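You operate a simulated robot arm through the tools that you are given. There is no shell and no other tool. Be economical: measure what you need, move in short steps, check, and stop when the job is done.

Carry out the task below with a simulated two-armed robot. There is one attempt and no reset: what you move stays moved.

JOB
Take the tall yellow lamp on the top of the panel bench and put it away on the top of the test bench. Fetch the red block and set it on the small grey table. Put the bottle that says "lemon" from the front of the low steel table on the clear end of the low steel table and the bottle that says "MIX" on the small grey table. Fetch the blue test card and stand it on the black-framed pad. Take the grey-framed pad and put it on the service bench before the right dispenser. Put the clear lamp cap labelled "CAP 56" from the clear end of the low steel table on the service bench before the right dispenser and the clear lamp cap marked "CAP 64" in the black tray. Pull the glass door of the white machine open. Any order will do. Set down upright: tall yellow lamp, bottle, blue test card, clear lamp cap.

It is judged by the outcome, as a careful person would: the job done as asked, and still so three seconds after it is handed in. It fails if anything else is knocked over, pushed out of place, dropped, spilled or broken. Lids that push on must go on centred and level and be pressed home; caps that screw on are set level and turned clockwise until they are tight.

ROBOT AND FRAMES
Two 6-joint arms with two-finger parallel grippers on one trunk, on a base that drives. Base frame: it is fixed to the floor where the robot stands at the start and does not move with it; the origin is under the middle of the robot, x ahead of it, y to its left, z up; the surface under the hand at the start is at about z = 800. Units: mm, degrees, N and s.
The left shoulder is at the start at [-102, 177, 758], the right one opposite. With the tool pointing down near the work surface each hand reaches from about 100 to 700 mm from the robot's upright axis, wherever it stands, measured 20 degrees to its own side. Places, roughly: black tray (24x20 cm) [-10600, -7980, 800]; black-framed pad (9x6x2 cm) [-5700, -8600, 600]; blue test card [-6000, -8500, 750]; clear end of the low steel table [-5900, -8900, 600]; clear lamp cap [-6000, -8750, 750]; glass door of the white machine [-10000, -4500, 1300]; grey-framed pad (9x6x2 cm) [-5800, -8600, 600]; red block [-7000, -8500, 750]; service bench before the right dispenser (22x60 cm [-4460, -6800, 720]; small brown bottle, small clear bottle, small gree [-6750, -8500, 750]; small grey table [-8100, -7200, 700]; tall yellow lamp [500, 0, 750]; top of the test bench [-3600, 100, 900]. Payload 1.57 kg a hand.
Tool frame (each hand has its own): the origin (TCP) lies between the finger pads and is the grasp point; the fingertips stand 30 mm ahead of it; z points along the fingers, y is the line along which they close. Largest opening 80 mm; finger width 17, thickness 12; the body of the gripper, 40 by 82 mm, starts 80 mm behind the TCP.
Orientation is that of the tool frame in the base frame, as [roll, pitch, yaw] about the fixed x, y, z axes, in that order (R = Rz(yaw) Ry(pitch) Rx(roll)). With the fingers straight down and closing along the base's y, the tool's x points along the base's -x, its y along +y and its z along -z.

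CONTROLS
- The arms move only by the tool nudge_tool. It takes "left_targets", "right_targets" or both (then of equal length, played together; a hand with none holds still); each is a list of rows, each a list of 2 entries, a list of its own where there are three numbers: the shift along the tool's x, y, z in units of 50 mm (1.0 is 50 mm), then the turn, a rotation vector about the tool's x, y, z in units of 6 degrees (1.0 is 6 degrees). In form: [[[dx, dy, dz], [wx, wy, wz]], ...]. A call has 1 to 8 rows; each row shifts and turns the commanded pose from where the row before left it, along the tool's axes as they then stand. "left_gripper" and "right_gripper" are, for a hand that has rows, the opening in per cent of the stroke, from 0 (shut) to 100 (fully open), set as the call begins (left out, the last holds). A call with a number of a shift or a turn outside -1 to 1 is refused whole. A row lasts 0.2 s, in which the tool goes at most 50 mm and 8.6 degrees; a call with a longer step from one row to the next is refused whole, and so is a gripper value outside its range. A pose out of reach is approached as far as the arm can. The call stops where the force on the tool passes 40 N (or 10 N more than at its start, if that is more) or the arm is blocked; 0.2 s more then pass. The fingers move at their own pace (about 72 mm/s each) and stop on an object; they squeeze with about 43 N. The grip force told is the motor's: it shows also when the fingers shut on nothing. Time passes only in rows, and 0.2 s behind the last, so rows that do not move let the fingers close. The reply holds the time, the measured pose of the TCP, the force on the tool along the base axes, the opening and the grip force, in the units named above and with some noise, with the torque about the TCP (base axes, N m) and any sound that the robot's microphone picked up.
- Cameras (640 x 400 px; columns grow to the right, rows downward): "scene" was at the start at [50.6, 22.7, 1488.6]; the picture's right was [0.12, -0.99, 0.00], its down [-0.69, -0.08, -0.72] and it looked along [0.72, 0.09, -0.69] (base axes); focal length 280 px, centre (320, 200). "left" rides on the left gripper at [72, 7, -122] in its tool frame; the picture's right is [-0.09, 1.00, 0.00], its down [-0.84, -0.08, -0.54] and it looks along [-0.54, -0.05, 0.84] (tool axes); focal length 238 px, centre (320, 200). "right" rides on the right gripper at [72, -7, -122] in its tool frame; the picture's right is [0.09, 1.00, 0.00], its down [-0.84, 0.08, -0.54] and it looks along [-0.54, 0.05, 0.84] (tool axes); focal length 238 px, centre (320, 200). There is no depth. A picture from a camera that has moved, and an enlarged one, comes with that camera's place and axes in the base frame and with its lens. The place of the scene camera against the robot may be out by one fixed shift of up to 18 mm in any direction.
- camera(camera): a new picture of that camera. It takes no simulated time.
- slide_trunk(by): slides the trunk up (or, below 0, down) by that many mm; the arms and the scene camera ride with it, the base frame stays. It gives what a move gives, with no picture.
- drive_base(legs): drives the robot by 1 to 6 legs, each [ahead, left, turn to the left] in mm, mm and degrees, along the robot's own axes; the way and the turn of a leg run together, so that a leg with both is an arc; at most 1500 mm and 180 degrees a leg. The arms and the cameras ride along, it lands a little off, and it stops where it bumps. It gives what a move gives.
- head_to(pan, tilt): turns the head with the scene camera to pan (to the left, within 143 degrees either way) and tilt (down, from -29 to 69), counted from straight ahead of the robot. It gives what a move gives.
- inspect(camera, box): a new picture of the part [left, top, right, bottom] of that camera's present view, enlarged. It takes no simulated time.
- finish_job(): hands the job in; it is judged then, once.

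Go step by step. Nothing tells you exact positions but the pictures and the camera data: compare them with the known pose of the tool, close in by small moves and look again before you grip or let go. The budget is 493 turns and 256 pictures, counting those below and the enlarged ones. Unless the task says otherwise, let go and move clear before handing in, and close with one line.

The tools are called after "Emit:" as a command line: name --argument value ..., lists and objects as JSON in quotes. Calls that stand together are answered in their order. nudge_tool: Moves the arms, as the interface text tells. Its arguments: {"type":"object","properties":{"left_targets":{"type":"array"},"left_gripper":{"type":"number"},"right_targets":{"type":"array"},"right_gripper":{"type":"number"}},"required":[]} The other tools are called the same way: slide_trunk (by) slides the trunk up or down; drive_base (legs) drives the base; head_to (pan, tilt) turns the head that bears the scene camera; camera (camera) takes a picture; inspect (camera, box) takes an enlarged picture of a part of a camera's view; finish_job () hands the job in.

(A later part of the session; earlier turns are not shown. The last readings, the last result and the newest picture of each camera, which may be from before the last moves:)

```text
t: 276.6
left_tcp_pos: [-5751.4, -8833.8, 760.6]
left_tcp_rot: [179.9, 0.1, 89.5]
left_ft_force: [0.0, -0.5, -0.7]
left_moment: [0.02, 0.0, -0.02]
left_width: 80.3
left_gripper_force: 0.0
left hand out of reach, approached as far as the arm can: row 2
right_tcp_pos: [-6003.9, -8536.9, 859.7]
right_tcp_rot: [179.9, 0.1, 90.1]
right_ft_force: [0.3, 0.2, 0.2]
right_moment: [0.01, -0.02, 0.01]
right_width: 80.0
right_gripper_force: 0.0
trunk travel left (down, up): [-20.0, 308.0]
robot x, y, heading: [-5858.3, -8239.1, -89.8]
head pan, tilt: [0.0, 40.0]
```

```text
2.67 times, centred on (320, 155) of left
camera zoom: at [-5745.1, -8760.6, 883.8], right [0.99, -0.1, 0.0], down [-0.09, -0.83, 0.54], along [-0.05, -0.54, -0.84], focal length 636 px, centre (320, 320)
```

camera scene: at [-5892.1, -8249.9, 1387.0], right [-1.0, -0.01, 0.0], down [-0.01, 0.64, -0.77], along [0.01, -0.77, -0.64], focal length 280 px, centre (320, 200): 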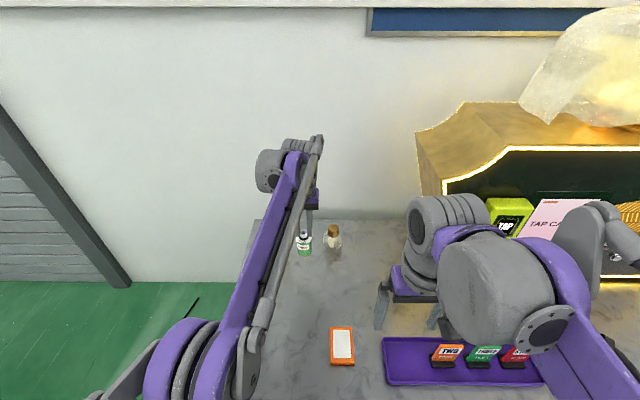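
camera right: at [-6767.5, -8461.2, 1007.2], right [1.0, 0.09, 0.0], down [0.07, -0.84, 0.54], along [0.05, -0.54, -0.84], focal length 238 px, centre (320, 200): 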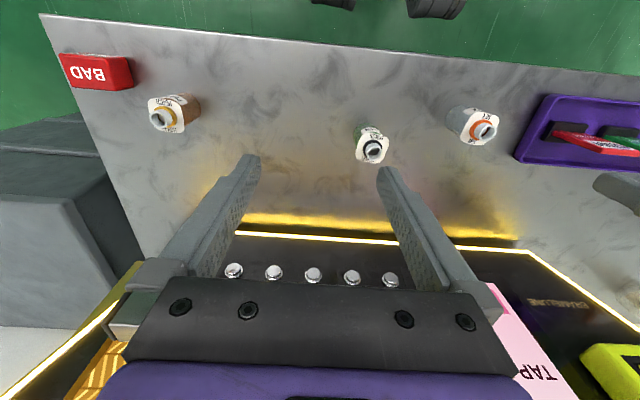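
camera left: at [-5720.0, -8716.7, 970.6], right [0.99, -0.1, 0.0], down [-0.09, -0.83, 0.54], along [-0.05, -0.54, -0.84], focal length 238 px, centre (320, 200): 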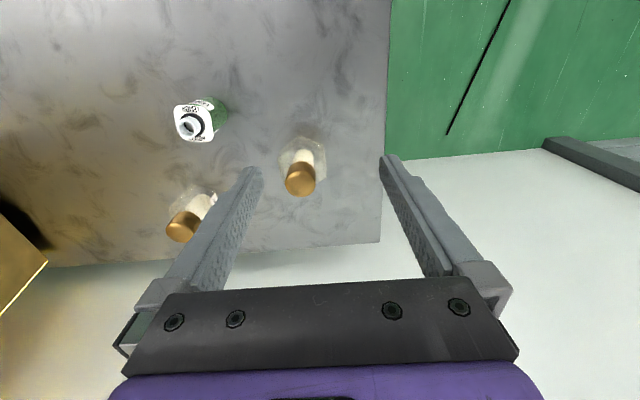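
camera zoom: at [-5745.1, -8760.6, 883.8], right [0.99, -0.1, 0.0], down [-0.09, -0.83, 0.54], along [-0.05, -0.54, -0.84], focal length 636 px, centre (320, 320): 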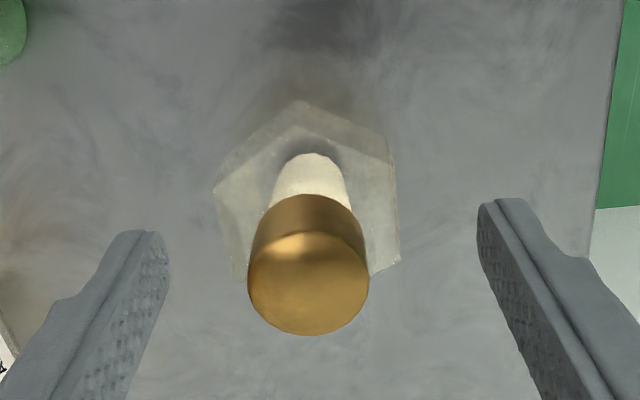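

Emit:
drive_base --legs '[[20, 0, 0]]'

Emit:
nudge_tool --left_targets '[[[0, -0.1, 0.3], [0, 0, 0]], [[0, 0, 0.3], [0, 0, 0]], [[0, 0, 0], [0, 0, 0]]]'

Emit:
inspect --camera "left" --box '[200, 80, 440, 230]'

```text
t: 277.3
left_tcp_pos: [-5751.5, -8854.4, 760.3]
left_tcp_rot: [180.0, 0.2, 89.6]
left_ft_force: [0.7, -0.6, -0.5]
left_moment: [0.01, -0.02, 0.01]
left_width: 79.9
left_gripper_force: 0.0
right_tcp_pos: [-6004.3, -8557.0, 859.7]
right_tcp_rot: [-180.0, 0.0, 90.0]
right_ft_force: [0.1, 0.5, -0.6]
right_moment: [0.0, 0.01, 0.0]
right_width: 79.9
right_gripper_force: 0.2
trunk travel left (down, up): [-20.0, 308.0]
robot x, y, heading: [-5862.0, -8260.7, -89.9]
head pan, tilt: [0.0, 40.0]
```

```text
t: 278.1
left_tcp_pos: [-5757.2, -8852.5, 729.6]
left_tcp_rot: [179.9, 0.1, 89.5]
left_ft_force: [0.5, 0.3, 0.0]
left_moment: [0.01, 0.0, -0.04]
left_width: 80.1
left_gripper_force: 0.1
right_tcp_pos: [-6004.4, -8555.2, 859.2]
right_tcp_rot: [180.0, -0.1, 90.1]
right_ft_force: [-0.4, 0.2, 0.3]
right_moment: [0.0, -0.03, 0.0]
right_width: 79.7
right_gripper_force: 0.1
trunk travel left (down, up): [-20.0, 308.0]
robot x, y, heading: [-5863.4, -8257.5, -89.8]
head pan, tilt: [0.0, 40.0]
```

```text
2.67 times, centred on (320, 155) of left
camera zoom: at [-5749.4, -8779.4, 853.5], right [0.99, -0.1, 0.0], down [-0.09, -0.83, 0.54], along [-0.05, -0.54, -0.84], focal length 636 px, centre (320, 320)
```

zoom: 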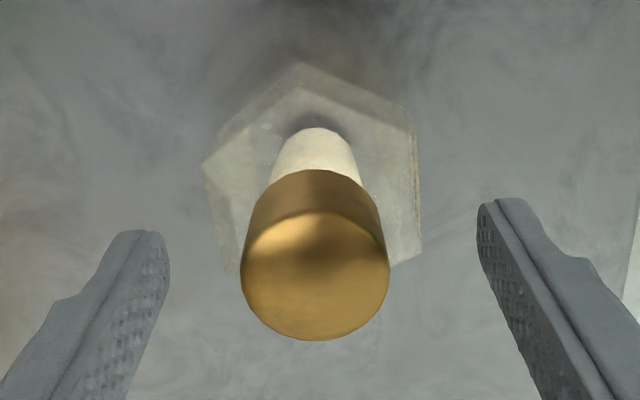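

Emit:
nudge_tool --left_targets '[[[0, -0.05, 0.4], [0, 0, 0]], [[0, 0, 0.4], [0, 0, 0]], [[0, 0, 0.2], [0, 0, 0]]]'

Emit:
inspect --camera "left" --box '[200, 80, 440, 230]'

```text
t: 278.9
left_tcp_pos: [-5758.5, -8853.9, 681.7]
left_tcp_rot: [179.9, 0.0, 89.5]
left_ft_force: [0.1, -0.3, -0.2]
left_moment: [-0.02, 0.0, 0.01]
left_width: 80.0
left_gripper_force: 0.0
right_tcp_pos: [-6004.8, -8556.7, 859.8]
right_tcp_rot: [-180.0, 0.1, 90.1]
right_ft_force: [0.7, 0.4, 0.7]
right_moment: [-0.02, 0.0, -0.01]
right_width: 80.0
right_gripper_force: 0.1
trunk travel left (down, up): [-20.0, 308.0]
robot x, y, heading: [-5860.4, -8259.2, -90.1]
head pan, tilt: [0.0, 40.0]
```

```text
2.67 times, centred on (320, 155) of left
camera zoom: at [-5752.8, -8781.2, 804.0], right [0.99, -0.1, 0.0], down [-0.09, -0.83, 0.54], along [-0.05, -0.54, -0.84], focal length 636 px, centre (320, 320)
```

zoom: 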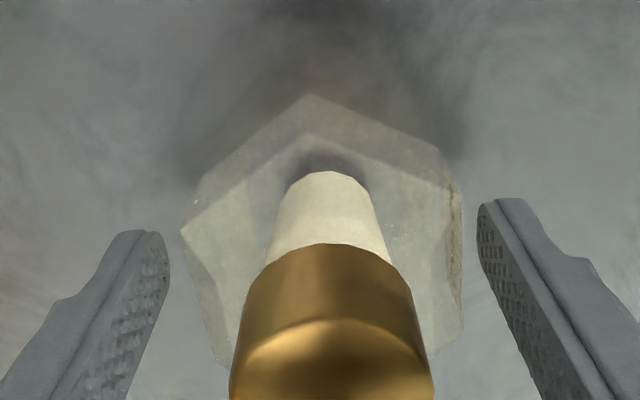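

Emit:
nudge_tool --left_targets '[[[0, 0, 0.15], [0, 0, 0]], [[0, 0, 0.15], [0, 0, 0]], [[0, 0, 0.15], [0, 0, 0]], [[0, 0, 0.08], [0, 0, 0]]]'

Emit:
nudge_tool --left_targets '[[[0, 0, 0], [0, 0, 0]], [[0, 0, 0], [0, 0, 0]], [[0, 0, 0], [0, 0, 0]]]' --left_gripper 0

Emit:
inspect --camera "left" --box '[200, 80, 440, 230]'

```text
t: 279.9
left_tcp_pos: [-5758.9, -8852.5, 653.2]
left_tcp_rot: [179.9, 0.1, 89.4]
left_ft_force: [-0.4, -0.6, -0.1]
left_moment: [-0.03, 0.0, -0.01]
left_width: 79.9
left_gripper_force: 0.1
right_tcp_pos: [-6004.7, -8556.6, 859.9]
right_tcp_rot: [-180.0, 0.0, 90.1]
right_ft_force: [-0.2, -0.3, -1.0]
right_moment: [-0.01, 0.01, 0.01]
right_width: 80.0
right_gripper_force: 0.1
trunk travel left (down, up): [-20.0, 308.0]
robot x, y, heading: [-5859.0, -8264.7, -90.0]
head pan, tilt: [0.0, 40.0]
```

```text
t: 280.7
left_tcp_pos: [-5758.7, -8852.7, 652.9]
left_tcp_rot: [179.9, 0.1, 89.6]
left_ft_force: [0.5, -0.1, -0.1]
left_moment: [-0.01, 0.0, 0.02]
left_width: 73.0
left_gripper_force: 42.9
right_tcp_pos: [-6005.2, -8557.3, 859.6]
right_tcp_rot: [179.9, 0.0, 90.1]
right_ft_force: [0.0, 0.2, -0.4]
right_moment: [-0.06, 0.0, 0.01]
right_width: 79.8
right_gripper_force: 0.1
trunk travel left (down, up): [-20.0, 308.0]
robot x, y, heading: [-5860.7, -8261.5, -90.0]
head pan, tilt: [0.0, 40.0]
```

```text
2.67 times, centred on (320, 155) of left
camera zoom: at [-5752.4, -8780.3, 777.7], right [0.99, -0.1, 0.0], down [-0.09, -0.83, 0.54], along [-0.05, -0.54, -0.84], focal length 636 px, centre (320, 320)
```

zoom: 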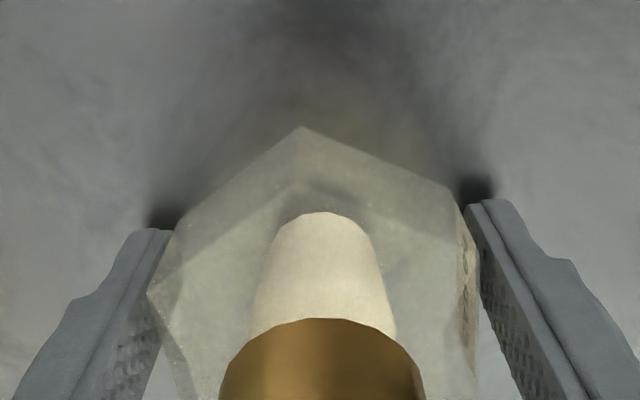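

Emit:
nudge_tool --left_targets '[[[0, 0, -0.5], [0, 0, 0]], [[0, 0, -1], [0, 0, 0]], [[0, 0, -1], [0, 0, 0]], [[0, 0, -1], [0, 0, 0]], [[0.6, 0, -0.7], [0, 0, 0]], [[0.9, 0, 0], [0, 0, 0]], [[0.9, 0, 0], [0, 0, 0]], [[0.9, 0, 0], [0, 0, 0]]]'

Emit:
inspect --camera "scene" --box '[180, 190, 380, 310]'

```text
t: 282.5
left_tcp_pos: [-5758.0, -8687.3, 866.2]
left_tcp_rot: [179.8, 0.3, 89.3]
left_ft_force: [-0.4, 0.6, -1.7]
left_moment: [0.01, 0.01, 0.0]
left_width: 73.1
left_gripper_force: 43.0
right_tcp_pos: [-6004.2, -8555.8, 859.7]
right_tcp_rot: [-179.9, 0.1, 90.2]
right_ft_force: [-0.2, -0.7, 0.1]
right_moment: [-0.04, 0.01, 0.0]
right_width: 80.0
right_gripper_force: 0.1
trunk travel left (down, up): [-20.0, 308.0]
robot x, y, heading: [-5861.6, -8260.3, -89.8]
head pan, tilt: [0.0, 40.0]
```

```text
3.20 times, centred on (280, 250) of scene
camera zoom: at [-5852.7, -8338.8, 1307.7], right [-1.0, 0.0, 0.0], down [0.0, 0.64, -0.77], along [0.0, -0.77, -0.64], focal length 894 px, centre (448, 40)
```

zoom: 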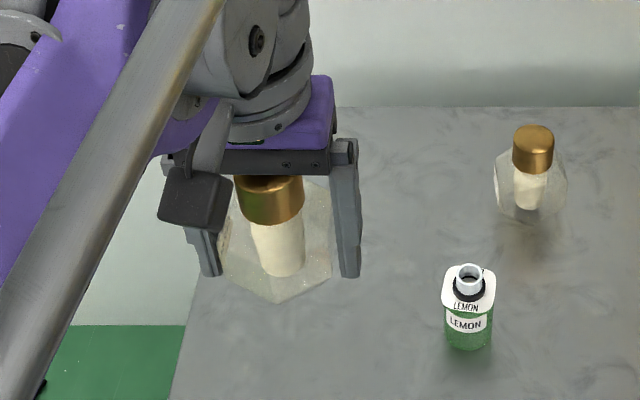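

Emit:
drive_base --legs '[[-55, 0, 0], [0, -580, 0]]'

Emit:
camera --camera "right"

```text
t: 288.7
left_tcp_pos: [-6343.2, -8635.1, 864.9]
left_tcp_rot: [179.8, 0.2, 89.9]
left_ft_force: [0.9, -0.2, -1.8]
left_moment: [-0.03, -0.01, 0.01]
left_width: 72.5
left_gripper_force: 43.0
right_tcp_pos: [-6592.5, -8506.4, 859.3]
right_tcp_rot: [-180.0, 0.0, 90.4]
right_ft_force: [-1.7, 0.2, 0.5]
right_moment: [0.0, 0.03, -0.02]
right_width: 80.1
right_gripper_force: 0.0
trunk travel left (down, up): [-20.0, 308.0]
robot x, y, heading: [-6451.0, -8209.5, -89.4]
head pan, tilt: [0.0, 40.0]
```

```text
145 pictures are left
camera right: at [-6598.8, -8434.4, 983.2], right [0.99, 0.1, 0.0], down [0.09, -0.84, 0.54], along [0.05, -0.54, -0.84], focal length 238 px, centre (320, 200)
```

right: 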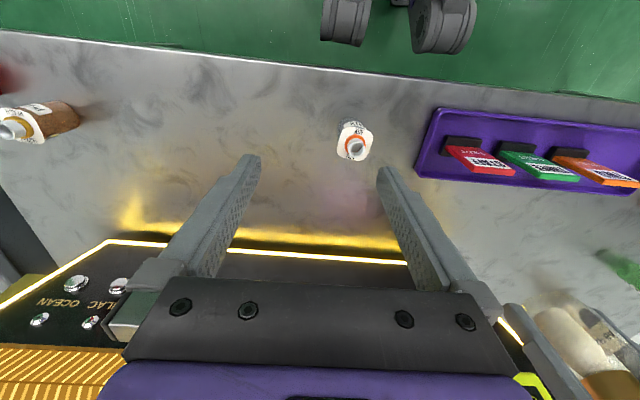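

Emit:
nudge_tool --right_targets '[[[-0.27, 0.47, 0], [0, 0, 0]], [[-0.27, 0.47, 0.4], [0, 0, 0]], [[0, 0, 0.9], [0, 0, 0]], [[0, 0, 0.9], [0, 0, 0]], [[0, 0, 0.5], [0, 0, 0]]]'

Emit:
inspect --camera "right" --box '[200, 80, 440, 230]'

```text
t: 289.9
left_tcp_pos: [-6343.0, -8635.7, 865.1]
left_tcp_rot: [179.9, 0.2, 89.9]
left_ft_force: [-1.0, 0.1, -1.0]
left_moment: [-0.02, 0.01, -0.04]
left_width: 72.8
left_gripper_force: 43.2
right_tcp_pos: [-6545.0, -8533.5, 722.4]
right_tcp_rot: [-180.0, 0.0, 90.5]
right_ft_force: [0.8, 0.0, -0.2]
right_moment: [-0.02, -0.02, 0.02]
right_width: 79.9
right_gripper_force: 0.1
trunk travel left (down, up): [-20.0, 308.0]
robot x, y, heading: [-6451.2, -8206.0, -89.5]
head pan, tilt: [0.0, 40.0]
```

```text
2.67 times, centred on (320, 155) of right
camera zoom: at [-6552.4, -8462.0, 846.6], right [0.99, 0.1, 0.0], down [0.09, -0.84, 0.54], along [0.05, -0.54, -0.84], focal length 636 px, centre (320, 320)
```

zoom: 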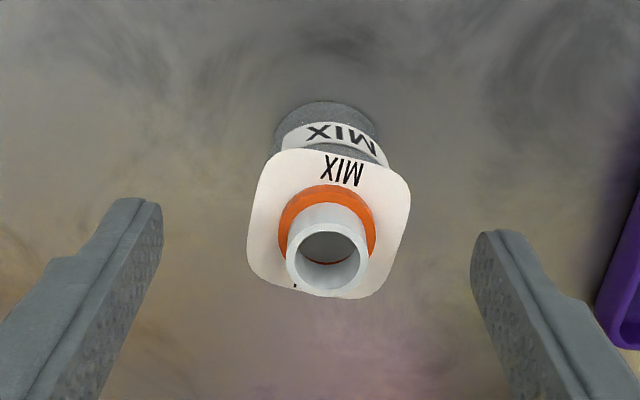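

Emit:
nudge_tool --right_targets '[[[0.02, 0.05, 0.08], [0, 0, 0]], [[0, 0, 0], [0, 0, 0]]]'

Emit:
nudge_tool --right_targets '[[[0, 0, 0], [0, 0, 0]], [[0, 0, 0], [0, 0, 0]], [[0, 0, 0], [0, 0, 0]], [[0, 0, 0], [0, 0, 0]]]' --right_gripper 0

Emit:
nudge_tool --right_targets '[[[0, 0, -0.4], [0, 0, 0]], [[0, 0, -1], [0, 0, 0]], [[0, 0, -1], [0, 0, 0]], [[0, 0, -0.7], [0, 0, 0]]]'

Emit:
camera --camera "right"

```text
t: 290.5
left_tcp_pos: [-6342.9, -8635.3, 864.2]
left_tcp_rot: [-180.0, 0.1, 89.9]
left_ft_force: [0.7, -0.5, -1.5]
left_moment: [0.01, 0.01, -0.04]
left_width: 73.1
left_gripper_force: 43.0
right_tcp_pos: [-6542.2, -8532.4, 720.3]
right_tcp_rot: [180.0, 0.1, 90.5]
right_ft_force: [-0.9, -0.2, 0.3]
right_moment: [0.02, -0.04, 0.02]
right_width: 79.8
right_gripper_force: 0.0
trunk travel left (down, up): [-20.0, 308.0]
robot x, y, heading: [-6448.4, -8204.6, -89.5]
head pan, tilt: [0.0, 40.0]
```

```text
t: 291.5
left_tcp_pos: [-6343.5, -8635.6, 865.4]
left_tcp_rot: [179.9, 0.1, 89.9]
left_ft_force: [0.1, -0.3, -1.4]
left_moment: [-0.02, 0.03, -0.01]
left_width: 72.7
left_gripper_force: 42.9
right_tcp_pos: [-6542.0, -8532.6, 719.2]
right_tcp_rot: [-179.9, 0.0, 90.5]
right_ft_force: [-0.3, -0.2, -0.3]
right_moment: [0.0, -0.04, 0.04]
right_width: 19.5
right_gripper_force: 33.8
trunk travel left (down, up): [-20.0, 308.0]
robot x, y, heading: [-6447.3, -8207.8, -89.2]
head pan, tilt: [0.0, 40.0]
```

```text
t: 292.5
left_tcp_pos: [-6343.8, -8635.6, 864.9]
left_tcp_rot: [179.9, 0.1, 89.9]
left_ft_force: [-0.2, 0.0, -1.6]
left_moment: [0.02, -0.01, 0.02]
left_width: 72.8
left_gripper_force: 43.0
right_tcp_pos: [-6541.0, -8531.4, 876.7]
right_tcp_rot: [-180.0, 0.0, 90.6]
right_ft_force: [-0.1, 0.7, -0.6]
right_moment: [0.01, -0.02, 0.0]
right_width: 20.0
right_gripper_force: 33.2
trunk travel left (down, up): [-20.0, 308.0]
robot x, y, heading: [-6448.5, -8205.9, -89.5]
head pan, tilt: [0.0, 40.0]
```

```text
143 pictures are left
camera right: at [-6548.2, -8460.8, 1000.4], right [0.99, 0.1, 0.0], down [0.09, -0.84, 0.54], along [0.05, -0.54, -0.84], focal length 238 px, centre (320, 200)
```

right: 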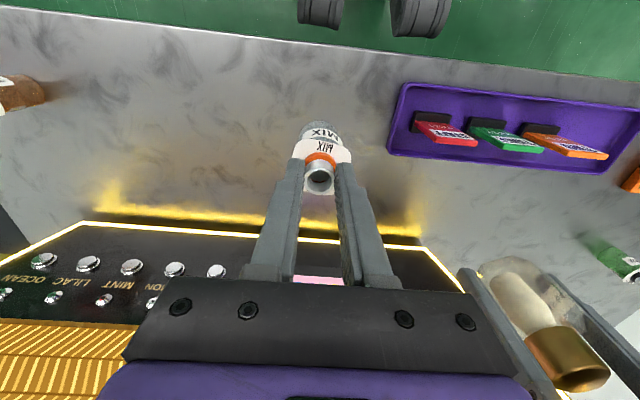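

Emit:
drive_base --legs '[[-400, 0, 0]]'

Emit:
slide_trunk --by 180

Emit:
drive_base --legs '[[-550, 0, 0], [0, 0, -90]]'

Emit:
head_to --pan 0 --tilt 20

Emit:
camera --camera "scene"

```text
t: 295.0
left_tcp_pos: [-6348.2, -8233.4, 866.1]
left_tcp_rot: [179.9, 0.2, 89.6]
left_ft_force: [-0.2, -0.1, -0.9]
left_moment: [-0.02, -0.06, 0.01]
left_width: 73.0
left_gripper_force: 43.6
right_tcp_pos: [-6545.0, -8130.4, 874.8]
right_tcp_rot: [-180.0, 0.1, 90.2]
right_ft_force: [1.0, 0.1, -0.5]
right_moment: [-0.01, 0.01, 0.0]
right_width: 19.8
right_gripper_force: 33.7
trunk travel left (down, up): [-20.0, 308.0]
robot x, y, heading: [-6451.9, -7804.3, -90.1]
head pan, tilt: [0.0, 40.0]
```

```text
t: 297.0
left_tcp_pos: [-6349.4, -8234.6, 1044.7]
left_tcp_rot: [179.8, 0.0, 89.6]
left_ft_force: [0.4, -0.4, -1.5]
left_moment: [0.0, 0.0, -0.03]
left_width: 72.8
left_gripper_force: 43.0
right_tcp_pos: [-6545.9, -8130.9, 1055.8]
right_tcp_rot: [-180.0, 0.1, 90.2]
right_ft_force: [0.1, -0.3, 0.2]
right_moment: [-0.01, -0.01, 0.0]
right_width: 19.6
right_gripper_force: 33.9
trunk travel left (down, up): [-200.0, 128.0]
robot x, y, heading: [-6453.3, -7807.2, -89.7]
head pan, tilt: [0.0, 40.0]
```

```text
t: 304.0
left_tcp_pos: [-6883.8, -7364.4, 1044.9]
left_tcp_rot: [179.8, 0.1, 0.2]
left_ft_force: [-0.2, -0.7, -1.9]
left_moment: [0.01, -0.01, -0.04]
left_width: 72.8
left_gripper_force: 42.7
right_tcp_pos: [-6781.3, -7166.5, 1056.4]
right_tcp_rot: [179.9, 0.1, 0.7]
right_ft_force: [-0.6, -1.0, -0.2]
right_moment: [-0.02, -0.01, -0.01]
right_width: 19.6
right_gripper_force: 33.5
trunk travel left (down, up): [-200.0, 128.0]
robot x, y, heading: [-6457.0, -7256.3, -179.4]
head pan, tilt: [0.0, 40.0]
```

```text
t: 304.9
left_tcp_pos: [-6884.5, -7364.5, 1045.4]
left_tcp_rot: [180.0, 0.1, 0.2]
left_ft_force: [0.4, -0.2, -1.1]
left_moment: [0.02, 0.01, 0.0]
left_width: 72.6
left_gripper_force: 43.1
right_tcp_pos: [-6783.2, -7167.0, 1056.7]
right_tcp_rot: [180.0, 0.0, 0.8]
right_ft_force: [-0.6, 0.2, -1.2]
right_moment: [0.0, 0.0, 0.01]
right_width: 19.8
right_gripper_force: 33.7
trunk travel left (down, up): [-200.0, 128.0]
robot x, y, heading: [-6457.0, -7252.7, -179.0]
head pan, tilt: [0.0, 20.0]
```

```text
142 pictures are left
camera scene: at [-6504.7, -7243.5, 1525.7], right [-0.01, 1.0, 0.0], down [0.34, 0.0, -0.94], along [-0.94, -0.01, -0.34], focal length 280 px, centre (320, 200)
```

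scene: 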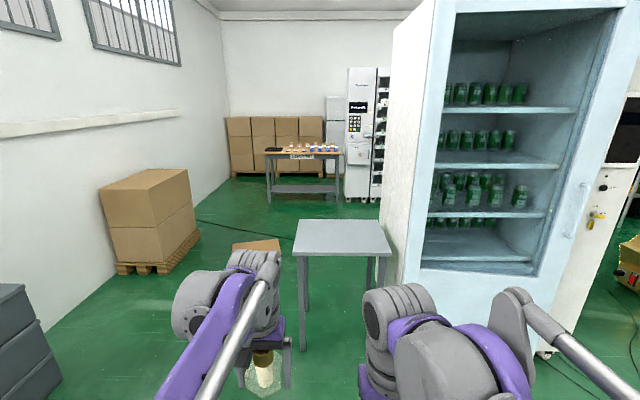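

The small grey table is straight ahead, beside a glass-front fridge; the tray bench is further back. I drive up to it.

Emit:
drive_base --legs '[[1040, -60, -0.5]]'

Emit:
head_to --pan 0 --tilt 42

Emit:
camera --camera "scene"

Emit:
camera --camera "right"

```text
t: 310.3
left_tcp_pos: [-7943.0, -7332.8, 1045.6]
left_tcp_rot: [179.9, 0.1, 1.0]
left_ft_force: [0.5, -0.4, -1.4]
left_moment: [0.0, -0.03, -0.02]
left_width: 72.6
left_gripper_force: 43.0
right_tcp_pos: [-7844.8, -7133.7, 1056.5]
right_tcp_rot: [-180.0, 0.0, 1.5]
right_ft_force: [-0.2, 0.4, -1.1]
right_moment: [0.01, -0.01, -0.03]
right_width: 19.6
right_gripper_force: 33.3
trunk travel left (down, up): [-200.0, 128.0]
robot x, y, heading: [-7514.9, -7217.2, -178.3]
head pan, tilt: [0.0, 20.0]
```

```text
t: 311.2
left_tcp_pos: [-7941.6, -7332.6, 1044.7]
left_tcp_rot: [179.9, 0.1, 1.0]
left_ft_force: [0.5, -0.2, -1.7]
left_moment: [0.0, -0.01, -0.02]
left_width: 72.6
left_gripper_force: 42.7
right_tcp_pos: [-7844.2, -7133.0, 1056.1]
right_tcp_rot: [180.0, -0.1, 1.5]
right_ft_force: [-0.2, 0.9, -0.1]
right_moment: [0.02, -0.02, 0.05]
right_width: 19.8
right_gripper_force: 33.6
trunk travel left (down, up): [-200.0, 128.0]
robot x, y, heading: [-7520.6, -7217.5, -178.5]
head pan, tilt: [0.0, 42.0]
```

```text
141 pictures are left
camera scene: at [-7556.0, -7206.7, 1491.5], right [-0.03, 1.0, 0.0], down [0.67, 0.02, -0.74], along [-0.74, -0.02, -0.67], focal length 280 px, centre (320, 200)
```

scene: 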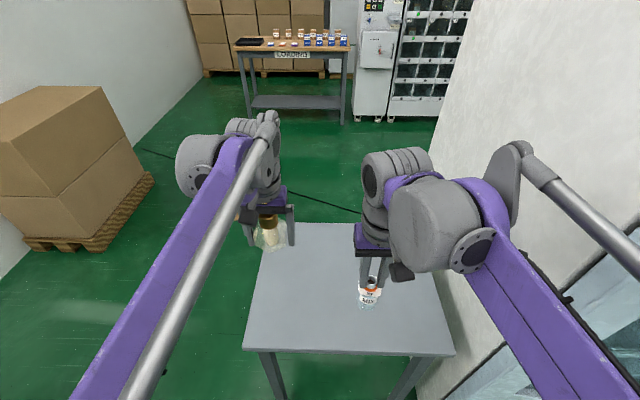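

```text
140 pictures are left
camera right: at [-7772.7, -7125.1, 1179.9], right [0.12, -0.99, 0.0], down [-0.83, -0.1, 0.54], along [-0.54, -0.07, -0.84], focal length 238 px, centre (320, 200)
```

right: 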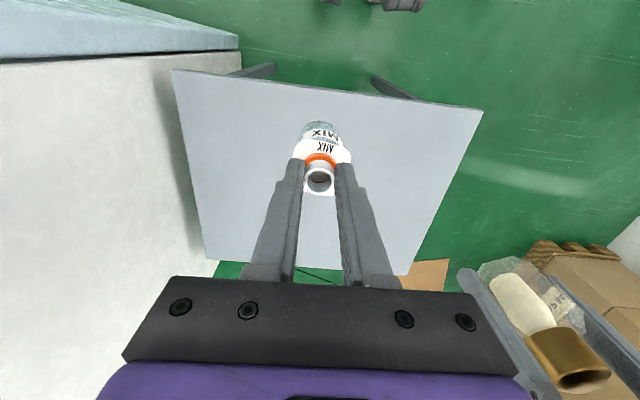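

Emit:
inspect --camera "right" --box '[470, 250, 610, 350]'

Emit:
nudge_tool --right_targets '[[[-0.9, -0.2, 0], [0, 0, 0]], [[-0.9, -0.2, 0], [0, 0, 0]], [[-0.9, -0.2, 0.2], [0, 0, 0]], [[0, 0, 0.95], [0, 0, 0]], [[0, 0, 0.95], [0, 0, 0]], [[0, 0, 0.95], [0, 0, 0]], [[0, 0, 0.9], [0, 0, 0]]]'

Emit:
camera --camera "right"

Emit:
camera --camera "scene"

```text
4.00 times, centred on (540, 300) of right
camera zoom: at [-7772.7, -7125.1, 1179.9], right [0.12, -0.99, 0.0], down [-0.83, -0.1, 0.54], along [-0.54, -0.07, -0.84], focal length 953 px, centre (-560, -200)
```

zoom: 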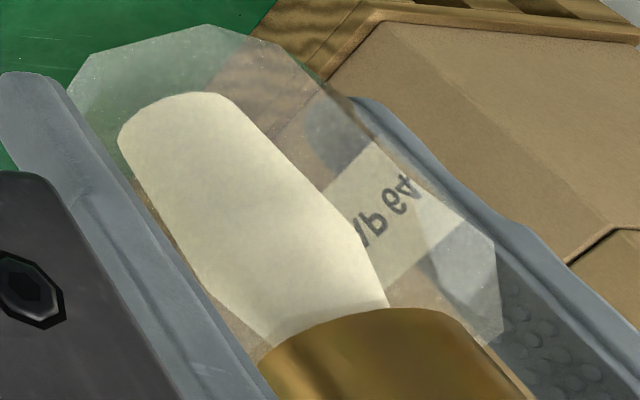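

```text
t: 312.8
left_tcp_pos: [-7942.6, -7333.4, 1045.1]
left_tcp_rot: [179.9, 0.1, 1.0]
left_ft_force: [-0.8, 0.3, -1.6]
left_moment: [-0.02, 0.01, -0.02]
left_width: 72.6
left_gripper_force: 43.1
right_tcp_pos: [-7983.2, -7108.6, 859.1]
right_tcp_rot: [-180.0, 0.0, 1.6]
right_ft_force: [-0.1, 0.1, -0.6]
right_moment: [0.0, -0.01, -0.01]
right_width: 19.8
right_gripper_force: 33.3
trunk travel left (down, up): [-200.0, 128.0]
robot x, y, heading: [-7519.9, -7221.2, -178.3]
head pan, tilt: [0.0, 42.0]
```

```text
138 pictures are left
camera right: at [-7911.3, -7099.6, 981.9], right [0.12, -0.99, 0.0], down [-0.83, -0.1, 0.54], along [-0.54, -0.07, -0.84], focal length 238 px, centre (320, 200)
```

right: 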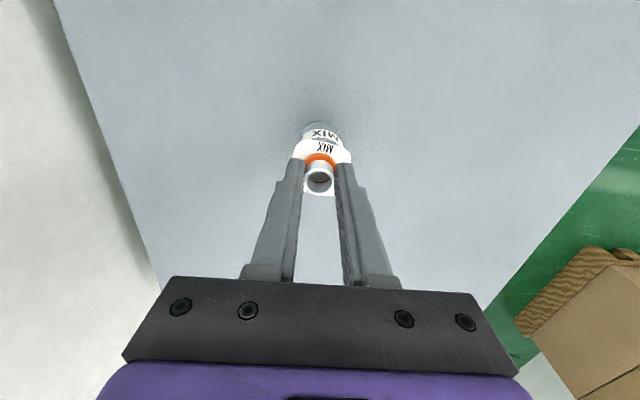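

```text
137 pictures are left
camera scene: at [-7556.6, -7206.7, 1491.4], right [-0.03, 1.0, 0.0], down [0.67, 0.02, -0.74], along [-0.74, -0.02, -0.67], focal length 280 px, centre (320, 200)
```

scene: 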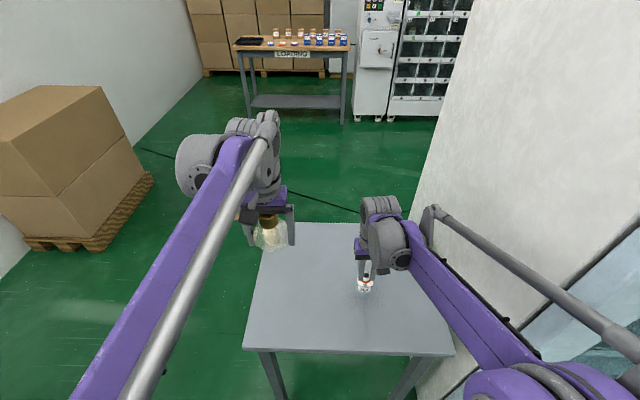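

CAP 64 confirmed. I lower the MIX bottle gently.

Emit:
nudge_tool --right_targets '[[[0, 0, 0.12], [0, 0, 0]], [[0, 0, 0.12], [0, 0, 0]], [[0, 0, 0.12], [0, 0, 0]], [[0, 0, 0.12], [0, 0, 0]], [[0, 0, 0.1], [0, 0, 0]], [[0, 0, 0.1], [0, 0, 0]]]'

Emit:
inspect --camera "right" --box '[240, 80, 400, 200]'

```text
t: 314.0
left_tcp_pos: [-7941.6, -7334.7, 1044.8]
left_tcp_rot: [179.9, 0.2, 1.0]
left_ft_force: [0.4, 0.6, -1.3]
left_moment: [0.02, -0.01, 0.0]
left_width: 72.5
left_gripper_force: 43.1
right_tcp_pos: [-7979.8, -7108.3, 832.3]
right_tcp_rot: [-180.0, -0.1, 1.6]
right_ft_force: [1.1, 0.2, 18.9]
right_moment: [-0.01, -0.13, -0.04]
right_width: 19.7
right_gripper_force: 33.7
trunk travel left (down, up): [-200.0, 128.0]
robot x, y, heading: [-7516.8, -7217.2, -178.3]
head pan, tilt: [0.0, 42.0]
stopped in row 6 (right hand): the force on the tool passed its limit at 49 N (the readings are from after the stop); the commanded pose is now the measured one
```

```text
3.33 times, centred on (320, 140) of right
camera zoom: at [-7908.3, -7099.3, 956.4], right [0.12, -0.99, 0.0], down [-0.83, -0.1, 0.54], along [-0.54, -0.07, -0.84], focal length 794 px, centre (320, 400)
```

zoom: 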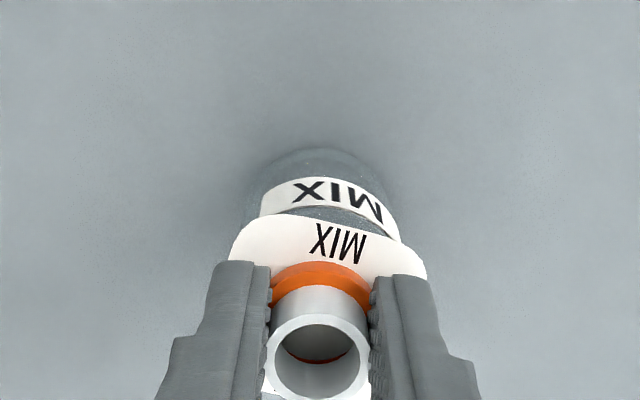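

Emit:
nudge_tool --right_targets '[[[0, 0, -0.01], [0, 0, 0]], [[0, 0, 0], [0, 0, 0]], [[0, 0, 0], [0, 0, 0]]]' --right_gripper 70

Emit:
nudge_tool --right_targets '[[[0, 0, -0.7], [0, 0, 0]], [[0, 0, -1], [0, 0, 0]], [[0, 0, -1], [0, 0, 0]], [[0, 0, -1], [0, 0, 0]], [[0.9, 0, 0], [0, 0, 0]], [[0.9, 0, 0], [0, 0, 0]], [[0.9, 0, 0], [0, 0, 0]]]' --right_gripper 100

Emit:
inspect --camera "scene" --box '[230, 200, 470, 360]'

```text
t: 314.8
left_tcp_pos: [-7944.1, -7333.5, 1045.3]
left_tcp_rot: [179.9, 0.2, 1.0]
left_ft_force: [0.3, 0.2, -1.0]
left_moment: [-0.01, -0.02, 0.01]
left_width: 72.9
left_gripper_force: 42.9
right_tcp_pos: [-7979.6, -7107.6, 832.2]
right_tcp_rot: [180.0, 0.0, 1.6]
right_ft_force: [0.6, 0.7, 1.0]
right_moment: [-0.04, 0.0, -0.03]
right_width: 55.7
right_gripper_force: 0.0
trunk travel left (down, up): [-200.0, 128.0]
robot x, y, heading: [-7518.6, -7218.3, -178.5]
head pan, tilt: [0.0, 42.0]
```

```text
t: 316.4
left_tcp_pos: [-7942.4, -7331.7, 1045.0]
left_tcp_rot: [179.9, 0.2, 1.0]
left_ft_force: [0.6, 0.4, -1.2]
left_moment: [-0.01, 0.01, -0.03]
left_width: 72.5
left_gripper_force: 43.0
right_tcp_pos: [-7843.4, -7103.8, 1018.0]
right_tcp_rot: [-180.0, -0.1, 1.6]
right_ft_force: [0.3, -1.0, -0.4]
right_moment: [-0.02, 0.01, 0.0]
right_width: 80.2
right_gripper_force: 0.2
trunk travel left (down, up): [-200.0, 128.0]
robot x, y, heading: [-7518.2, -7217.9, -178.2]
head pan, tilt: [0.0, 42.0]
```

```text
2.50 times, centred on (350, 280) of scene
camera zoom: at [-7554.4, -7206.5, 1491.4], right [-0.03, 1.0, 0.0], down [0.67, 0.02, -0.74], along [-0.74, -0.02, -0.67], focal length 699 px, centre (245, 0)
```

zoom: 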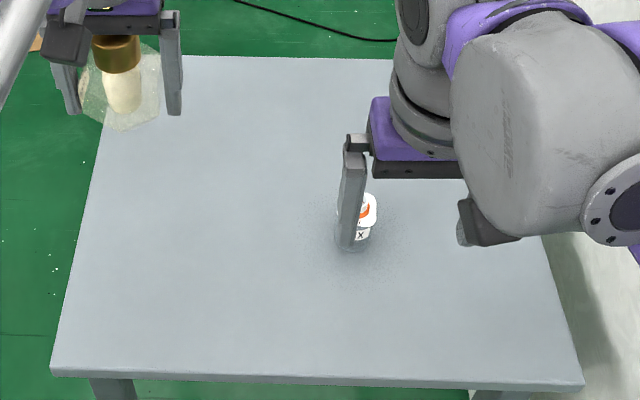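

Emit:
drive_base --legs '[[-560, 0, 0], [0, 0, 88.3], [700, 0, 0]]'

Emit:
camera --camera "scene"

```text
t: 326.8
left_tcp_pos: [-6867.7, -8339.4, 1045.7]
left_tcp_rot: [179.8, 0.1, 89.0]
left_ft_force: [-0.3, 0.6, -0.5]
left_moment: [0.01, -0.01, 0.0]
left_width: 72.7
left_gripper_force: 42.8
right_tcp_pos: [-7092.4, -8233.1, 1018.0]
right_tcp_rot: [-180.0, 0.1, 89.5]
right_ft_force: [0.4, 0.8, -0.5]
right_moment: [0.01, 0.01, 0.0]
right_width: 79.9
right_gripper_force: 0.1
trunk travel left (down, up): [-200.0, 128.0]
robot x, y, heading: [-6965.6, -7910.7, -90.7]
head pan, tilt: [0.0, 42.0]
```

```text
134 pictures are left
camera scene: at [-6959.2, -7943.3, 1491.4], right [-1.0, 0.01, 0.0], down [0.01, 0.67, -0.74], along [-0.01, -0.74, -0.67], focal length 280 px, centre (320, 200)
```

scene: 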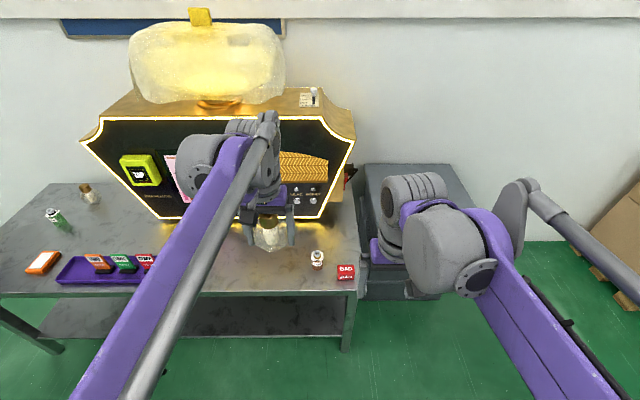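

Emit:
drive_base --legs '[[255, 0, 0.7]]'

Emit:
slide_trunk --by -160

Emit:
camera --camera "right"

```text
t: 328.7
left_tcp_pos: [-6863.3, -8588.1, 1045.6]
left_tcp_rot: [179.8, 0.1, 89.6]
left_ft_force: [-0.1, -0.1, -1.7]
left_moment: [-0.02, 0.02, -0.03]
left_width: 72.9
left_gripper_force: 43.4
right_tcp_pos: [-7088.8, -8485.2, 1018.7]
right_tcp_rot: [-179.9, 0.0, 90.2]
right_ft_force: [0.2, 0.0, -0.8]
right_moment: [0.02, 0.0, 0.0]
right_width: 79.8
right_gripper_force: 0.0
trunk travel left (down, up): [-200.0, 128.0]
robot x, y, heading: [-6966.4, -8161.1, -89.6]
head pan, tilt: [0.0, 42.0]
```

```text
t: 330.5
left_tcp_pos: [-6864.1, -8588.4, 885.7]
left_tcp_rot: [179.9, 0.2, 89.6]
left_ft_force: [-0.7, 0.5, -1.5]
left_moment: [0.02, -0.02, 0.01]
left_width: 72.6
left_gripper_force: 43.2
right_tcp_pos: [-7088.0, -8484.9, 858.8]
right_tcp_rot: [179.9, -0.1, 90.2]
right_ft_force: [-0.2, 0.2, -0.8]
right_moment: [0.02, -0.02, -0.02]
right_width: 80.2
right_gripper_force: 0.1
trunk travel left (down, up): [-40.0, 288.0]
robot x, y, heading: [-6968.9, -8158.7, -89.8]
head pan, tilt: [0.0, 42.0]
```

```text
133 pictures are left
camera right: at [-7096.0, -8413.7, 981.6], right [1.0, 0.1, 0.0], down [0.08, -0.84, 0.54], along [0.05, -0.54, -0.84], focal length 238 px, centre (320, 200)
```

right: 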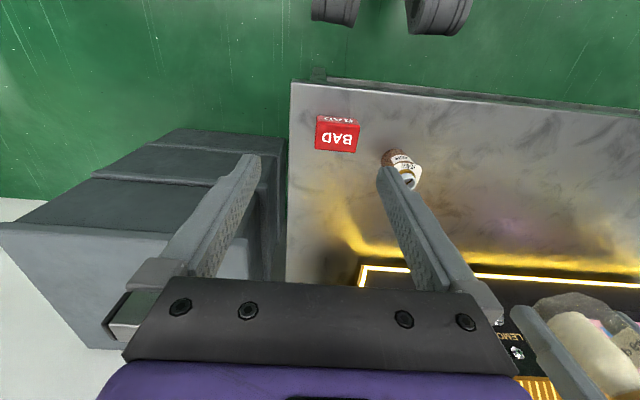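

Emit:
inspect --camera "right" --box '[290, 90, 430, 190]'

```text
4.00 times, centred on (360, 140) of right
camera zoom: at [-7096.0, -8413.7, 981.6], right [1.0, 0.1, 0.0], down [0.08, -0.84, 0.54], along [0.05, -0.54, -0.84], focal length 953 px, centre (160, 440)
```

zoom: 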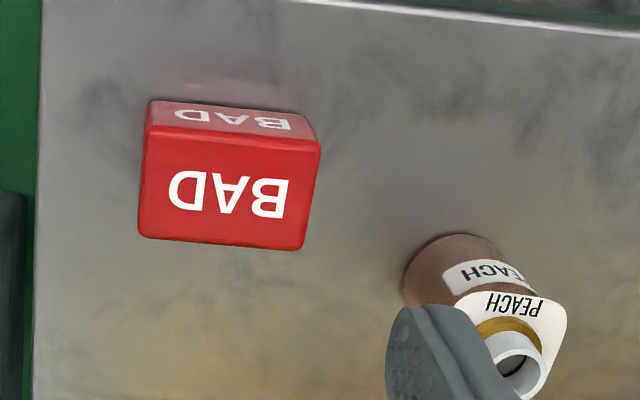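

Emit:
nudge_tool --right_targets '[[[-0.64, 0.5, 0], [0, 0, 0]], [[0, 0, 0.9], [0, 0, 0]], [[0, 0, 0.9], [0, 0, 0]], [[0, 0, 0.9], [0, 0, 0]]]'

Emit:
camera --camera "right"

```text
t: 331.5
left_tcp_pos: [-6863.2, -8589.2, 885.5]
left_tcp_rot: [179.9, 0.1, 89.6]
left_ft_force: [0.2, 0.0, -0.5]
left_moment: [-0.03, -0.01, 0.0]
left_width: 72.3
left_gripper_force: 42.5
right_tcp_pos: [-7064.2, -8517.6, 722.8]
right_tcp_rot: [-179.9, 0.0, 90.2]
right_ft_force: [0.1, -0.2, 0.2]
right_moment: [-0.02, 0.03, 0.0]
right_width: 80.0
right_gripper_force: 0.1
trunk travel left (down, up): [-40.0, 288.0]
robot x, y, heading: [-6967.4, -8162.2, -89.7]
head pan, tilt: [0.0, 42.0]
```

```text
131 pictures are left
camera right: at [-7071.4, -8447.6, 846.5], right [1.0, 0.1, 0.0], down [0.08, -0.84, 0.54], along [0.05, -0.54, -0.84], focal length 238 px, centre (320, 200)
```

right: 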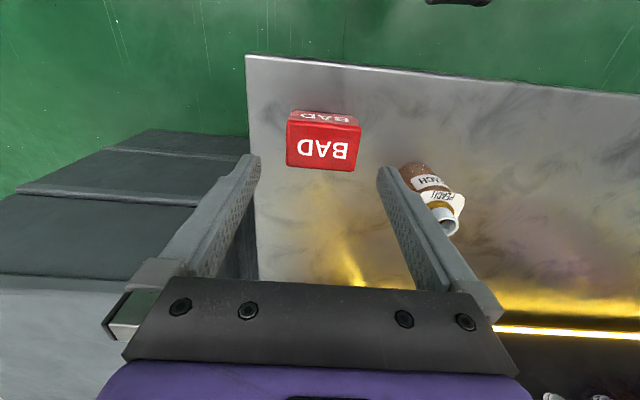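

Emit:
nudge_tool --right_targets '[[[0, 0.03, 0.6], [0, 0, 0]], [[0, 0, 0.5], [0, 0, 0]], [[0, 0, 0.2], [0, 0, 0]]]'

Emit:
nudge_tool --right_targets '[[[0, 0, 0], [0, 0, 0]], [[0, 0, 0], [0, 0, 0]], [[0, 0, 0], [0, 0, 0]], [[0, 0, 0], [0, 0, 0]]]' --right_gripper 0

Emit:
nudge_tool --right_targets '[[[0, 0, -0.4], [0, 0, 0]], [[0, 0, -1], [0, 0, 0]], [[0, 0, -1], [0, 0, 0]], [[0, 0, -1], [0, 0, 0]], [[0, 0, -0.8], [0, 0, 0]]]'

Emit:
camera --camera "right"

```text
t: 332.3
left_tcp_pos: [-6862.1, -8588.4, 884.9]
left_tcp_rot: [179.9, 0.1, 89.6]
left_ft_force: [0.4, 0.4, -1.9]
left_moment: [0.02, 0.0, 0.01]
left_width: 72.4
left_gripper_force: 42.8
right_tcp_pos: [-7062.8, -8517.5, 658.1]
right_tcp_rot: [-179.9, -0.1, 90.3]
right_ft_force: [-0.2, -0.5, -0.7]
right_moment: [0.0, 0.02, 0.01]
right_width: 80.0
right_gripper_force: 0.1
trunk travel left (down, up): [-40.0, 288.0]
robot x, y, heading: [-6969.5, -8164.0, -89.8]
head pan, tilt: [0.0, 42.0]
```

```text
t: 333.3
left_tcp_pos: [-6862.1, -8589.3, 884.9]
left_tcp_rot: [179.9, 0.0, 89.6]
left_ft_force: [0.3, 0.1, -1.0]
left_moment: [0.03, 0.02, -0.02]
left_width: 72.6
left_gripper_force: 43.5
right_tcp_pos: [-7062.5, -8518.3, 657.9]
right_tcp_rot: [180.0, 0.0, 90.2]
right_ft_force: [0.4, -0.3, -0.8]
right_moment: [-0.02, 0.0, 0.0]
right_width: 58.9
right_gripper_force: 42.6
trunk travel left (down, up): [-40.0, 288.0]
robot x, y, heading: [-6969.7, -8159.9, -89.8]
head pan, tilt: [0.0, 42.0]
```

```text
t: 334.5
left_tcp_pos: [-6862.1, -8588.8, 884.9]
left_tcp_rot: [179.9, 0.0, 89.6]
left_ft_force: [0.1, 0.4, -1.4]
left_moment: [0.0, -0.01, 0.05]
left_width: 72.7
left_gripper_force: 43.2
right_tcp_pos: [-7061.3, -8518.9, 868.1]
right_tcp_rot: [180.0, 0.1, 90.1]
right_ft_force: [-0.1, 0.2, -1.2]
right_moment: [0.02, 0.01, -0.02]
right_width: 58.7
right_gripper_force: 42.9
trunk travel left (down, up): [-40.0, 288.0]
robot x, y, heading: [-6971.1, -8165.4, -89.7]
head pan, tilt: [0.0, 42.0]
```

```text
130 pictures are left
camera right: at [-7068.9, -8447.4, 992.2], right [1.0, 0.1, 0.0], down [0.08, -0.84, 0.54], along [0.05, -0.54, -0.84], focal length 238 px, centre (320, 200)
```

right: 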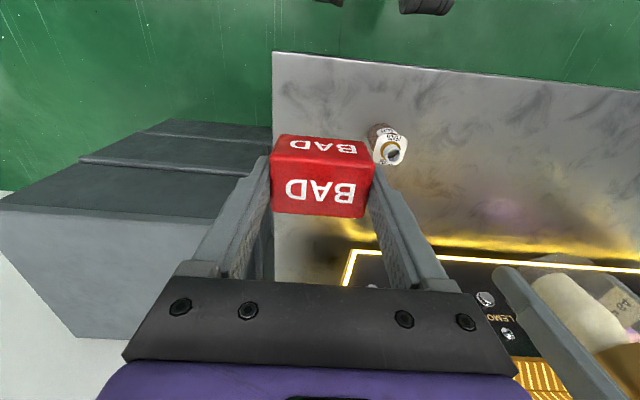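

Emit:
drive_base --legs '[[-400, 0, 0]]'

Emit:
slide_trunk --by 160

Emit:
drive_base --legs '[[-540, 0, 0], [0, 0, -90], [540, 0, 0]]'

Emit:
camera --camera "scene"

Emit:
camera --camera "right"

```text
t: 337.0
left_tcp_pos: [-6864.0, -8182.9, 885.1]
left_tcp_rot: [179.9, 0.2, 89.6]
left_ft_force: [0.3, 0.3, -1.3]
left_moment: [0.0, 0.02, 0.06]
left_width: 72.5
left_gripper_force: 42.4
right_tcp_pos: [-7063.4, -8113.8, 867.4]
right_tcp_rot: [-179.9, 0.0, 90.2]
right_ft_force: [0.3, 0.0, -0.5]
right_moment: [-0.02, 0.03, 0.05]
right_width: 58.5
right_gripper_force: 42.6
trunk travel left (down, up): [-40.0, 288.0]
robot x, y, heading: [-6969.3, -7757.5, -89.7]
head pan, tilt: [0.0, 42.0]
```

```text
t: 338.8
left_tcp_pos: [-6864.5, -8183.9, 1045.8]
left_tcp_rot: [179.8, 0.0, 89.7]
left_ft_force: [0.1, -1.2, -1.4]
left_moment: [-0.02, 0.01, 0.01]
left_width: 72.6
left_gripper_force: 43.2
right_tcp_pos: [-7063.3, -8114.4, 1027.3]
right_tcp_rot: [-180.0, 0.0, 90.1]
right_ft_force: [0.3, 0.0, -1.0]
right_moment: [0.01, 0.0, 0.02]
right_width: 58.8
right_gripper_force: 43.6
trunk travel left (down, up): [-200.0, 128.0]
robot x, y, heading: [-6966.2, -7760.2, -90.1]
head pan, tilt: [0.0, 42.0]
```

```text
t: 348.6
left_tcp_pos: [-7944.0, -7319.8, 1046.0]
left_tcp_rot: [180.0, 0.2, 0.1]
left_ft_force: [-0.7, 0.8, -1.0]
left_moment: [0.01, -0.08, 0.0]
left_width: 72.7
left_gripper_force: 42.7
right_tcp_pos: [-7875.4, -7119.9, 1027.0]
right_tcp_rot: [180.0, 0.0, 0.7]
right_ft_force: [0.3, 0.1, -1.0]
right_moment: [0.02, -0.01, 0.01]
right_width: 58.5
right_gripper_force: 43.2
trunk travel left (down, up): [-200.0, 128.0]
robot x, y, heading: [-7516.3, -7207.9, -179.2]
head pan, tilt: [0.0, 42.0]
```

```text
129 pictures are left
camera scene: at [-7554.9, -7199.5, 1491.4], right [-0.01, 1.0, 0.0], down [0.67, 0.01, -0.74], along [-0.74, -0.01, -0.67], focal length 280 px, centre (320, 200)
```

scene: 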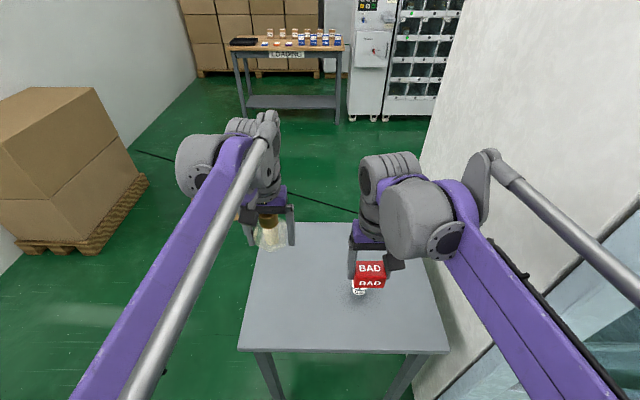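

```text
128 pictures are left
camera right: at [-7804.4, -7112.8, 1151.6], right [0.1, -0.99, 0.0], down [-0.84, -0.09, 0.54], along [-0.54, -0.06, -0.84], focal length 238 px, centre (320, 200)
```

right: 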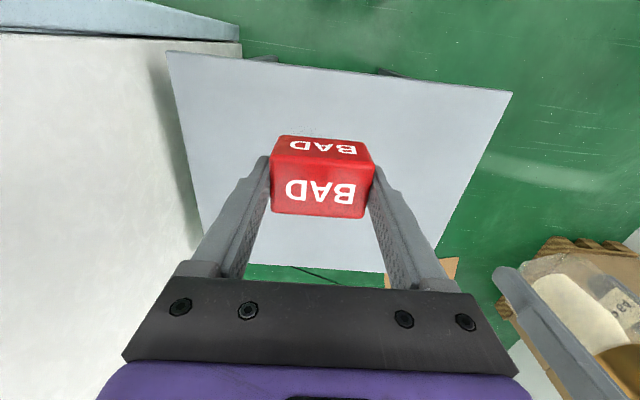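

Emit:
nudge_tool --left_targets '[[[0.4, 0.6, 0], [0, 0, 0]], [[0.4, 0.6, 0], [0, 0, 0]], [[0.4, 0.6, 0], [0, 0, 0]], [[0.4, 0.6, 0], [0, 0, 0]]]' --right_targets '[[[-0.4, 0.65, 0], [0, 0, 0]], [[-0.4, 0.65, 0], [0, 0, 0]], [[-0.4, 0.65, 0], [0, 0, 0]], [[-0.4, 0.65, 0], [0, 0, 0]]]'

Emit:
nudge_tool --right_targets '[[[0, 0, 0.95], [0, 0, 0]], [[0, 0, 0.95], [0, 0, 0]], [[0, 0, 0.95], [0, 0, 0]], [[0, 0, 0.95], [0, 0, 0]], [[0, 0, 0.5], [0, 0, 0]]]'

Emit:
camera --camera "right"

Emit:
camera --camera "scene"

```text
t: 349.6
left_tcp_pos: [-7865.0, -7440.6, 1047.0]
left_tcp_rot: [-180.0, 0.1, 0.1]
left_ft_force: [-0.3, -0.6, -0.8]
left_moment: [-0.01, 0.03, 0.01]
left_width: 72.4
left_gripper_force: 43.0
right_tcp_pos: [-7950.4, -7251.2, 1026.6]
right_tcp_rot: [-180.0, 0.0, 0.6]
right_ft_force: [0.2, 1.0, -0.5]
right_moment: [-0.01, 0.0, -0.02]
right_width: 58.9
right_gripper_force: 43.0
trunk travel left (down, up): [-200.0, 128.0]
robot x, y, heading: [-7515.7, -7209.9, -179.5]
head pan, tilt: [0.0, 42.0]
```

```text
t: 350.8
left_tcp_pos: [-7864.6, -7441.3, 1046.8]
left_tcp_rot: [179.9, 0.1, 0.1]
left_ft_force: [0.5, 0.1, -2.1]
left_moment: [-0.01, -0.05, 0.01]
left_width: 72.7
left_gripper_force: 43.0
right_tcp_pos: [-7954.1, -7250.3, 810.0]
right_tcp_rot: [-180.0, 0.0, 0.7]
right_ft_force: [-0.5, -0.9, -0.6]
right_moment: [0.0, 0.04, 0.01]
right_width: 58.7
right_gripper_force: 42.6
trunk travel left (down, up): [-200.0, 128.0]
robot x, y, heading: [-7517.4, -7211.4, -179.2]
head pan, tilt: [0.0, 42.0]
```

```text
127 pictures are left
camera right: at [-7882.3, -7243.4, 935.2], right [0.1, -0.99, 0.0], down [-0.84, -0.09, 0.54], along [-0.54, -0.06, -0.84], focal length 238 px, centre (320, 200)
```

right: 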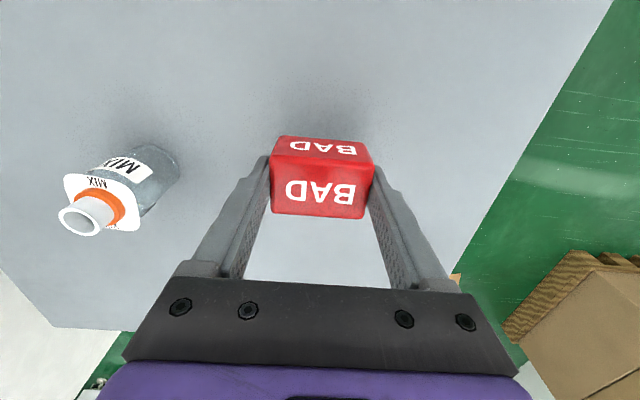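

```text
126 pictures are left
camera scene: at [-7554.7, -7199.5, 1491.4], right [-0.01, 1.0, 0.0], down [0.67, 0.01, -0.74], along [-0.74, -0.01, -0.67], focal length 280 px, centre (320, 200)
```

scene: 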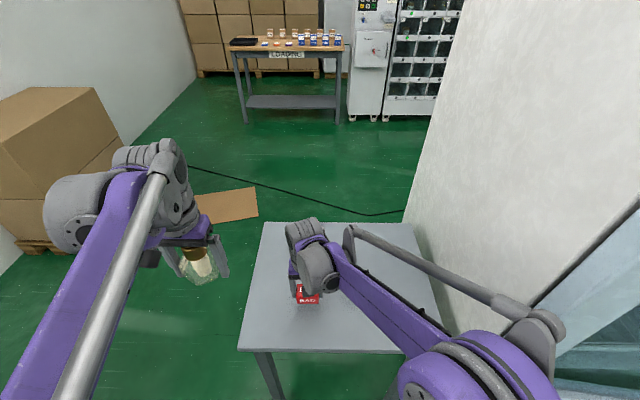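

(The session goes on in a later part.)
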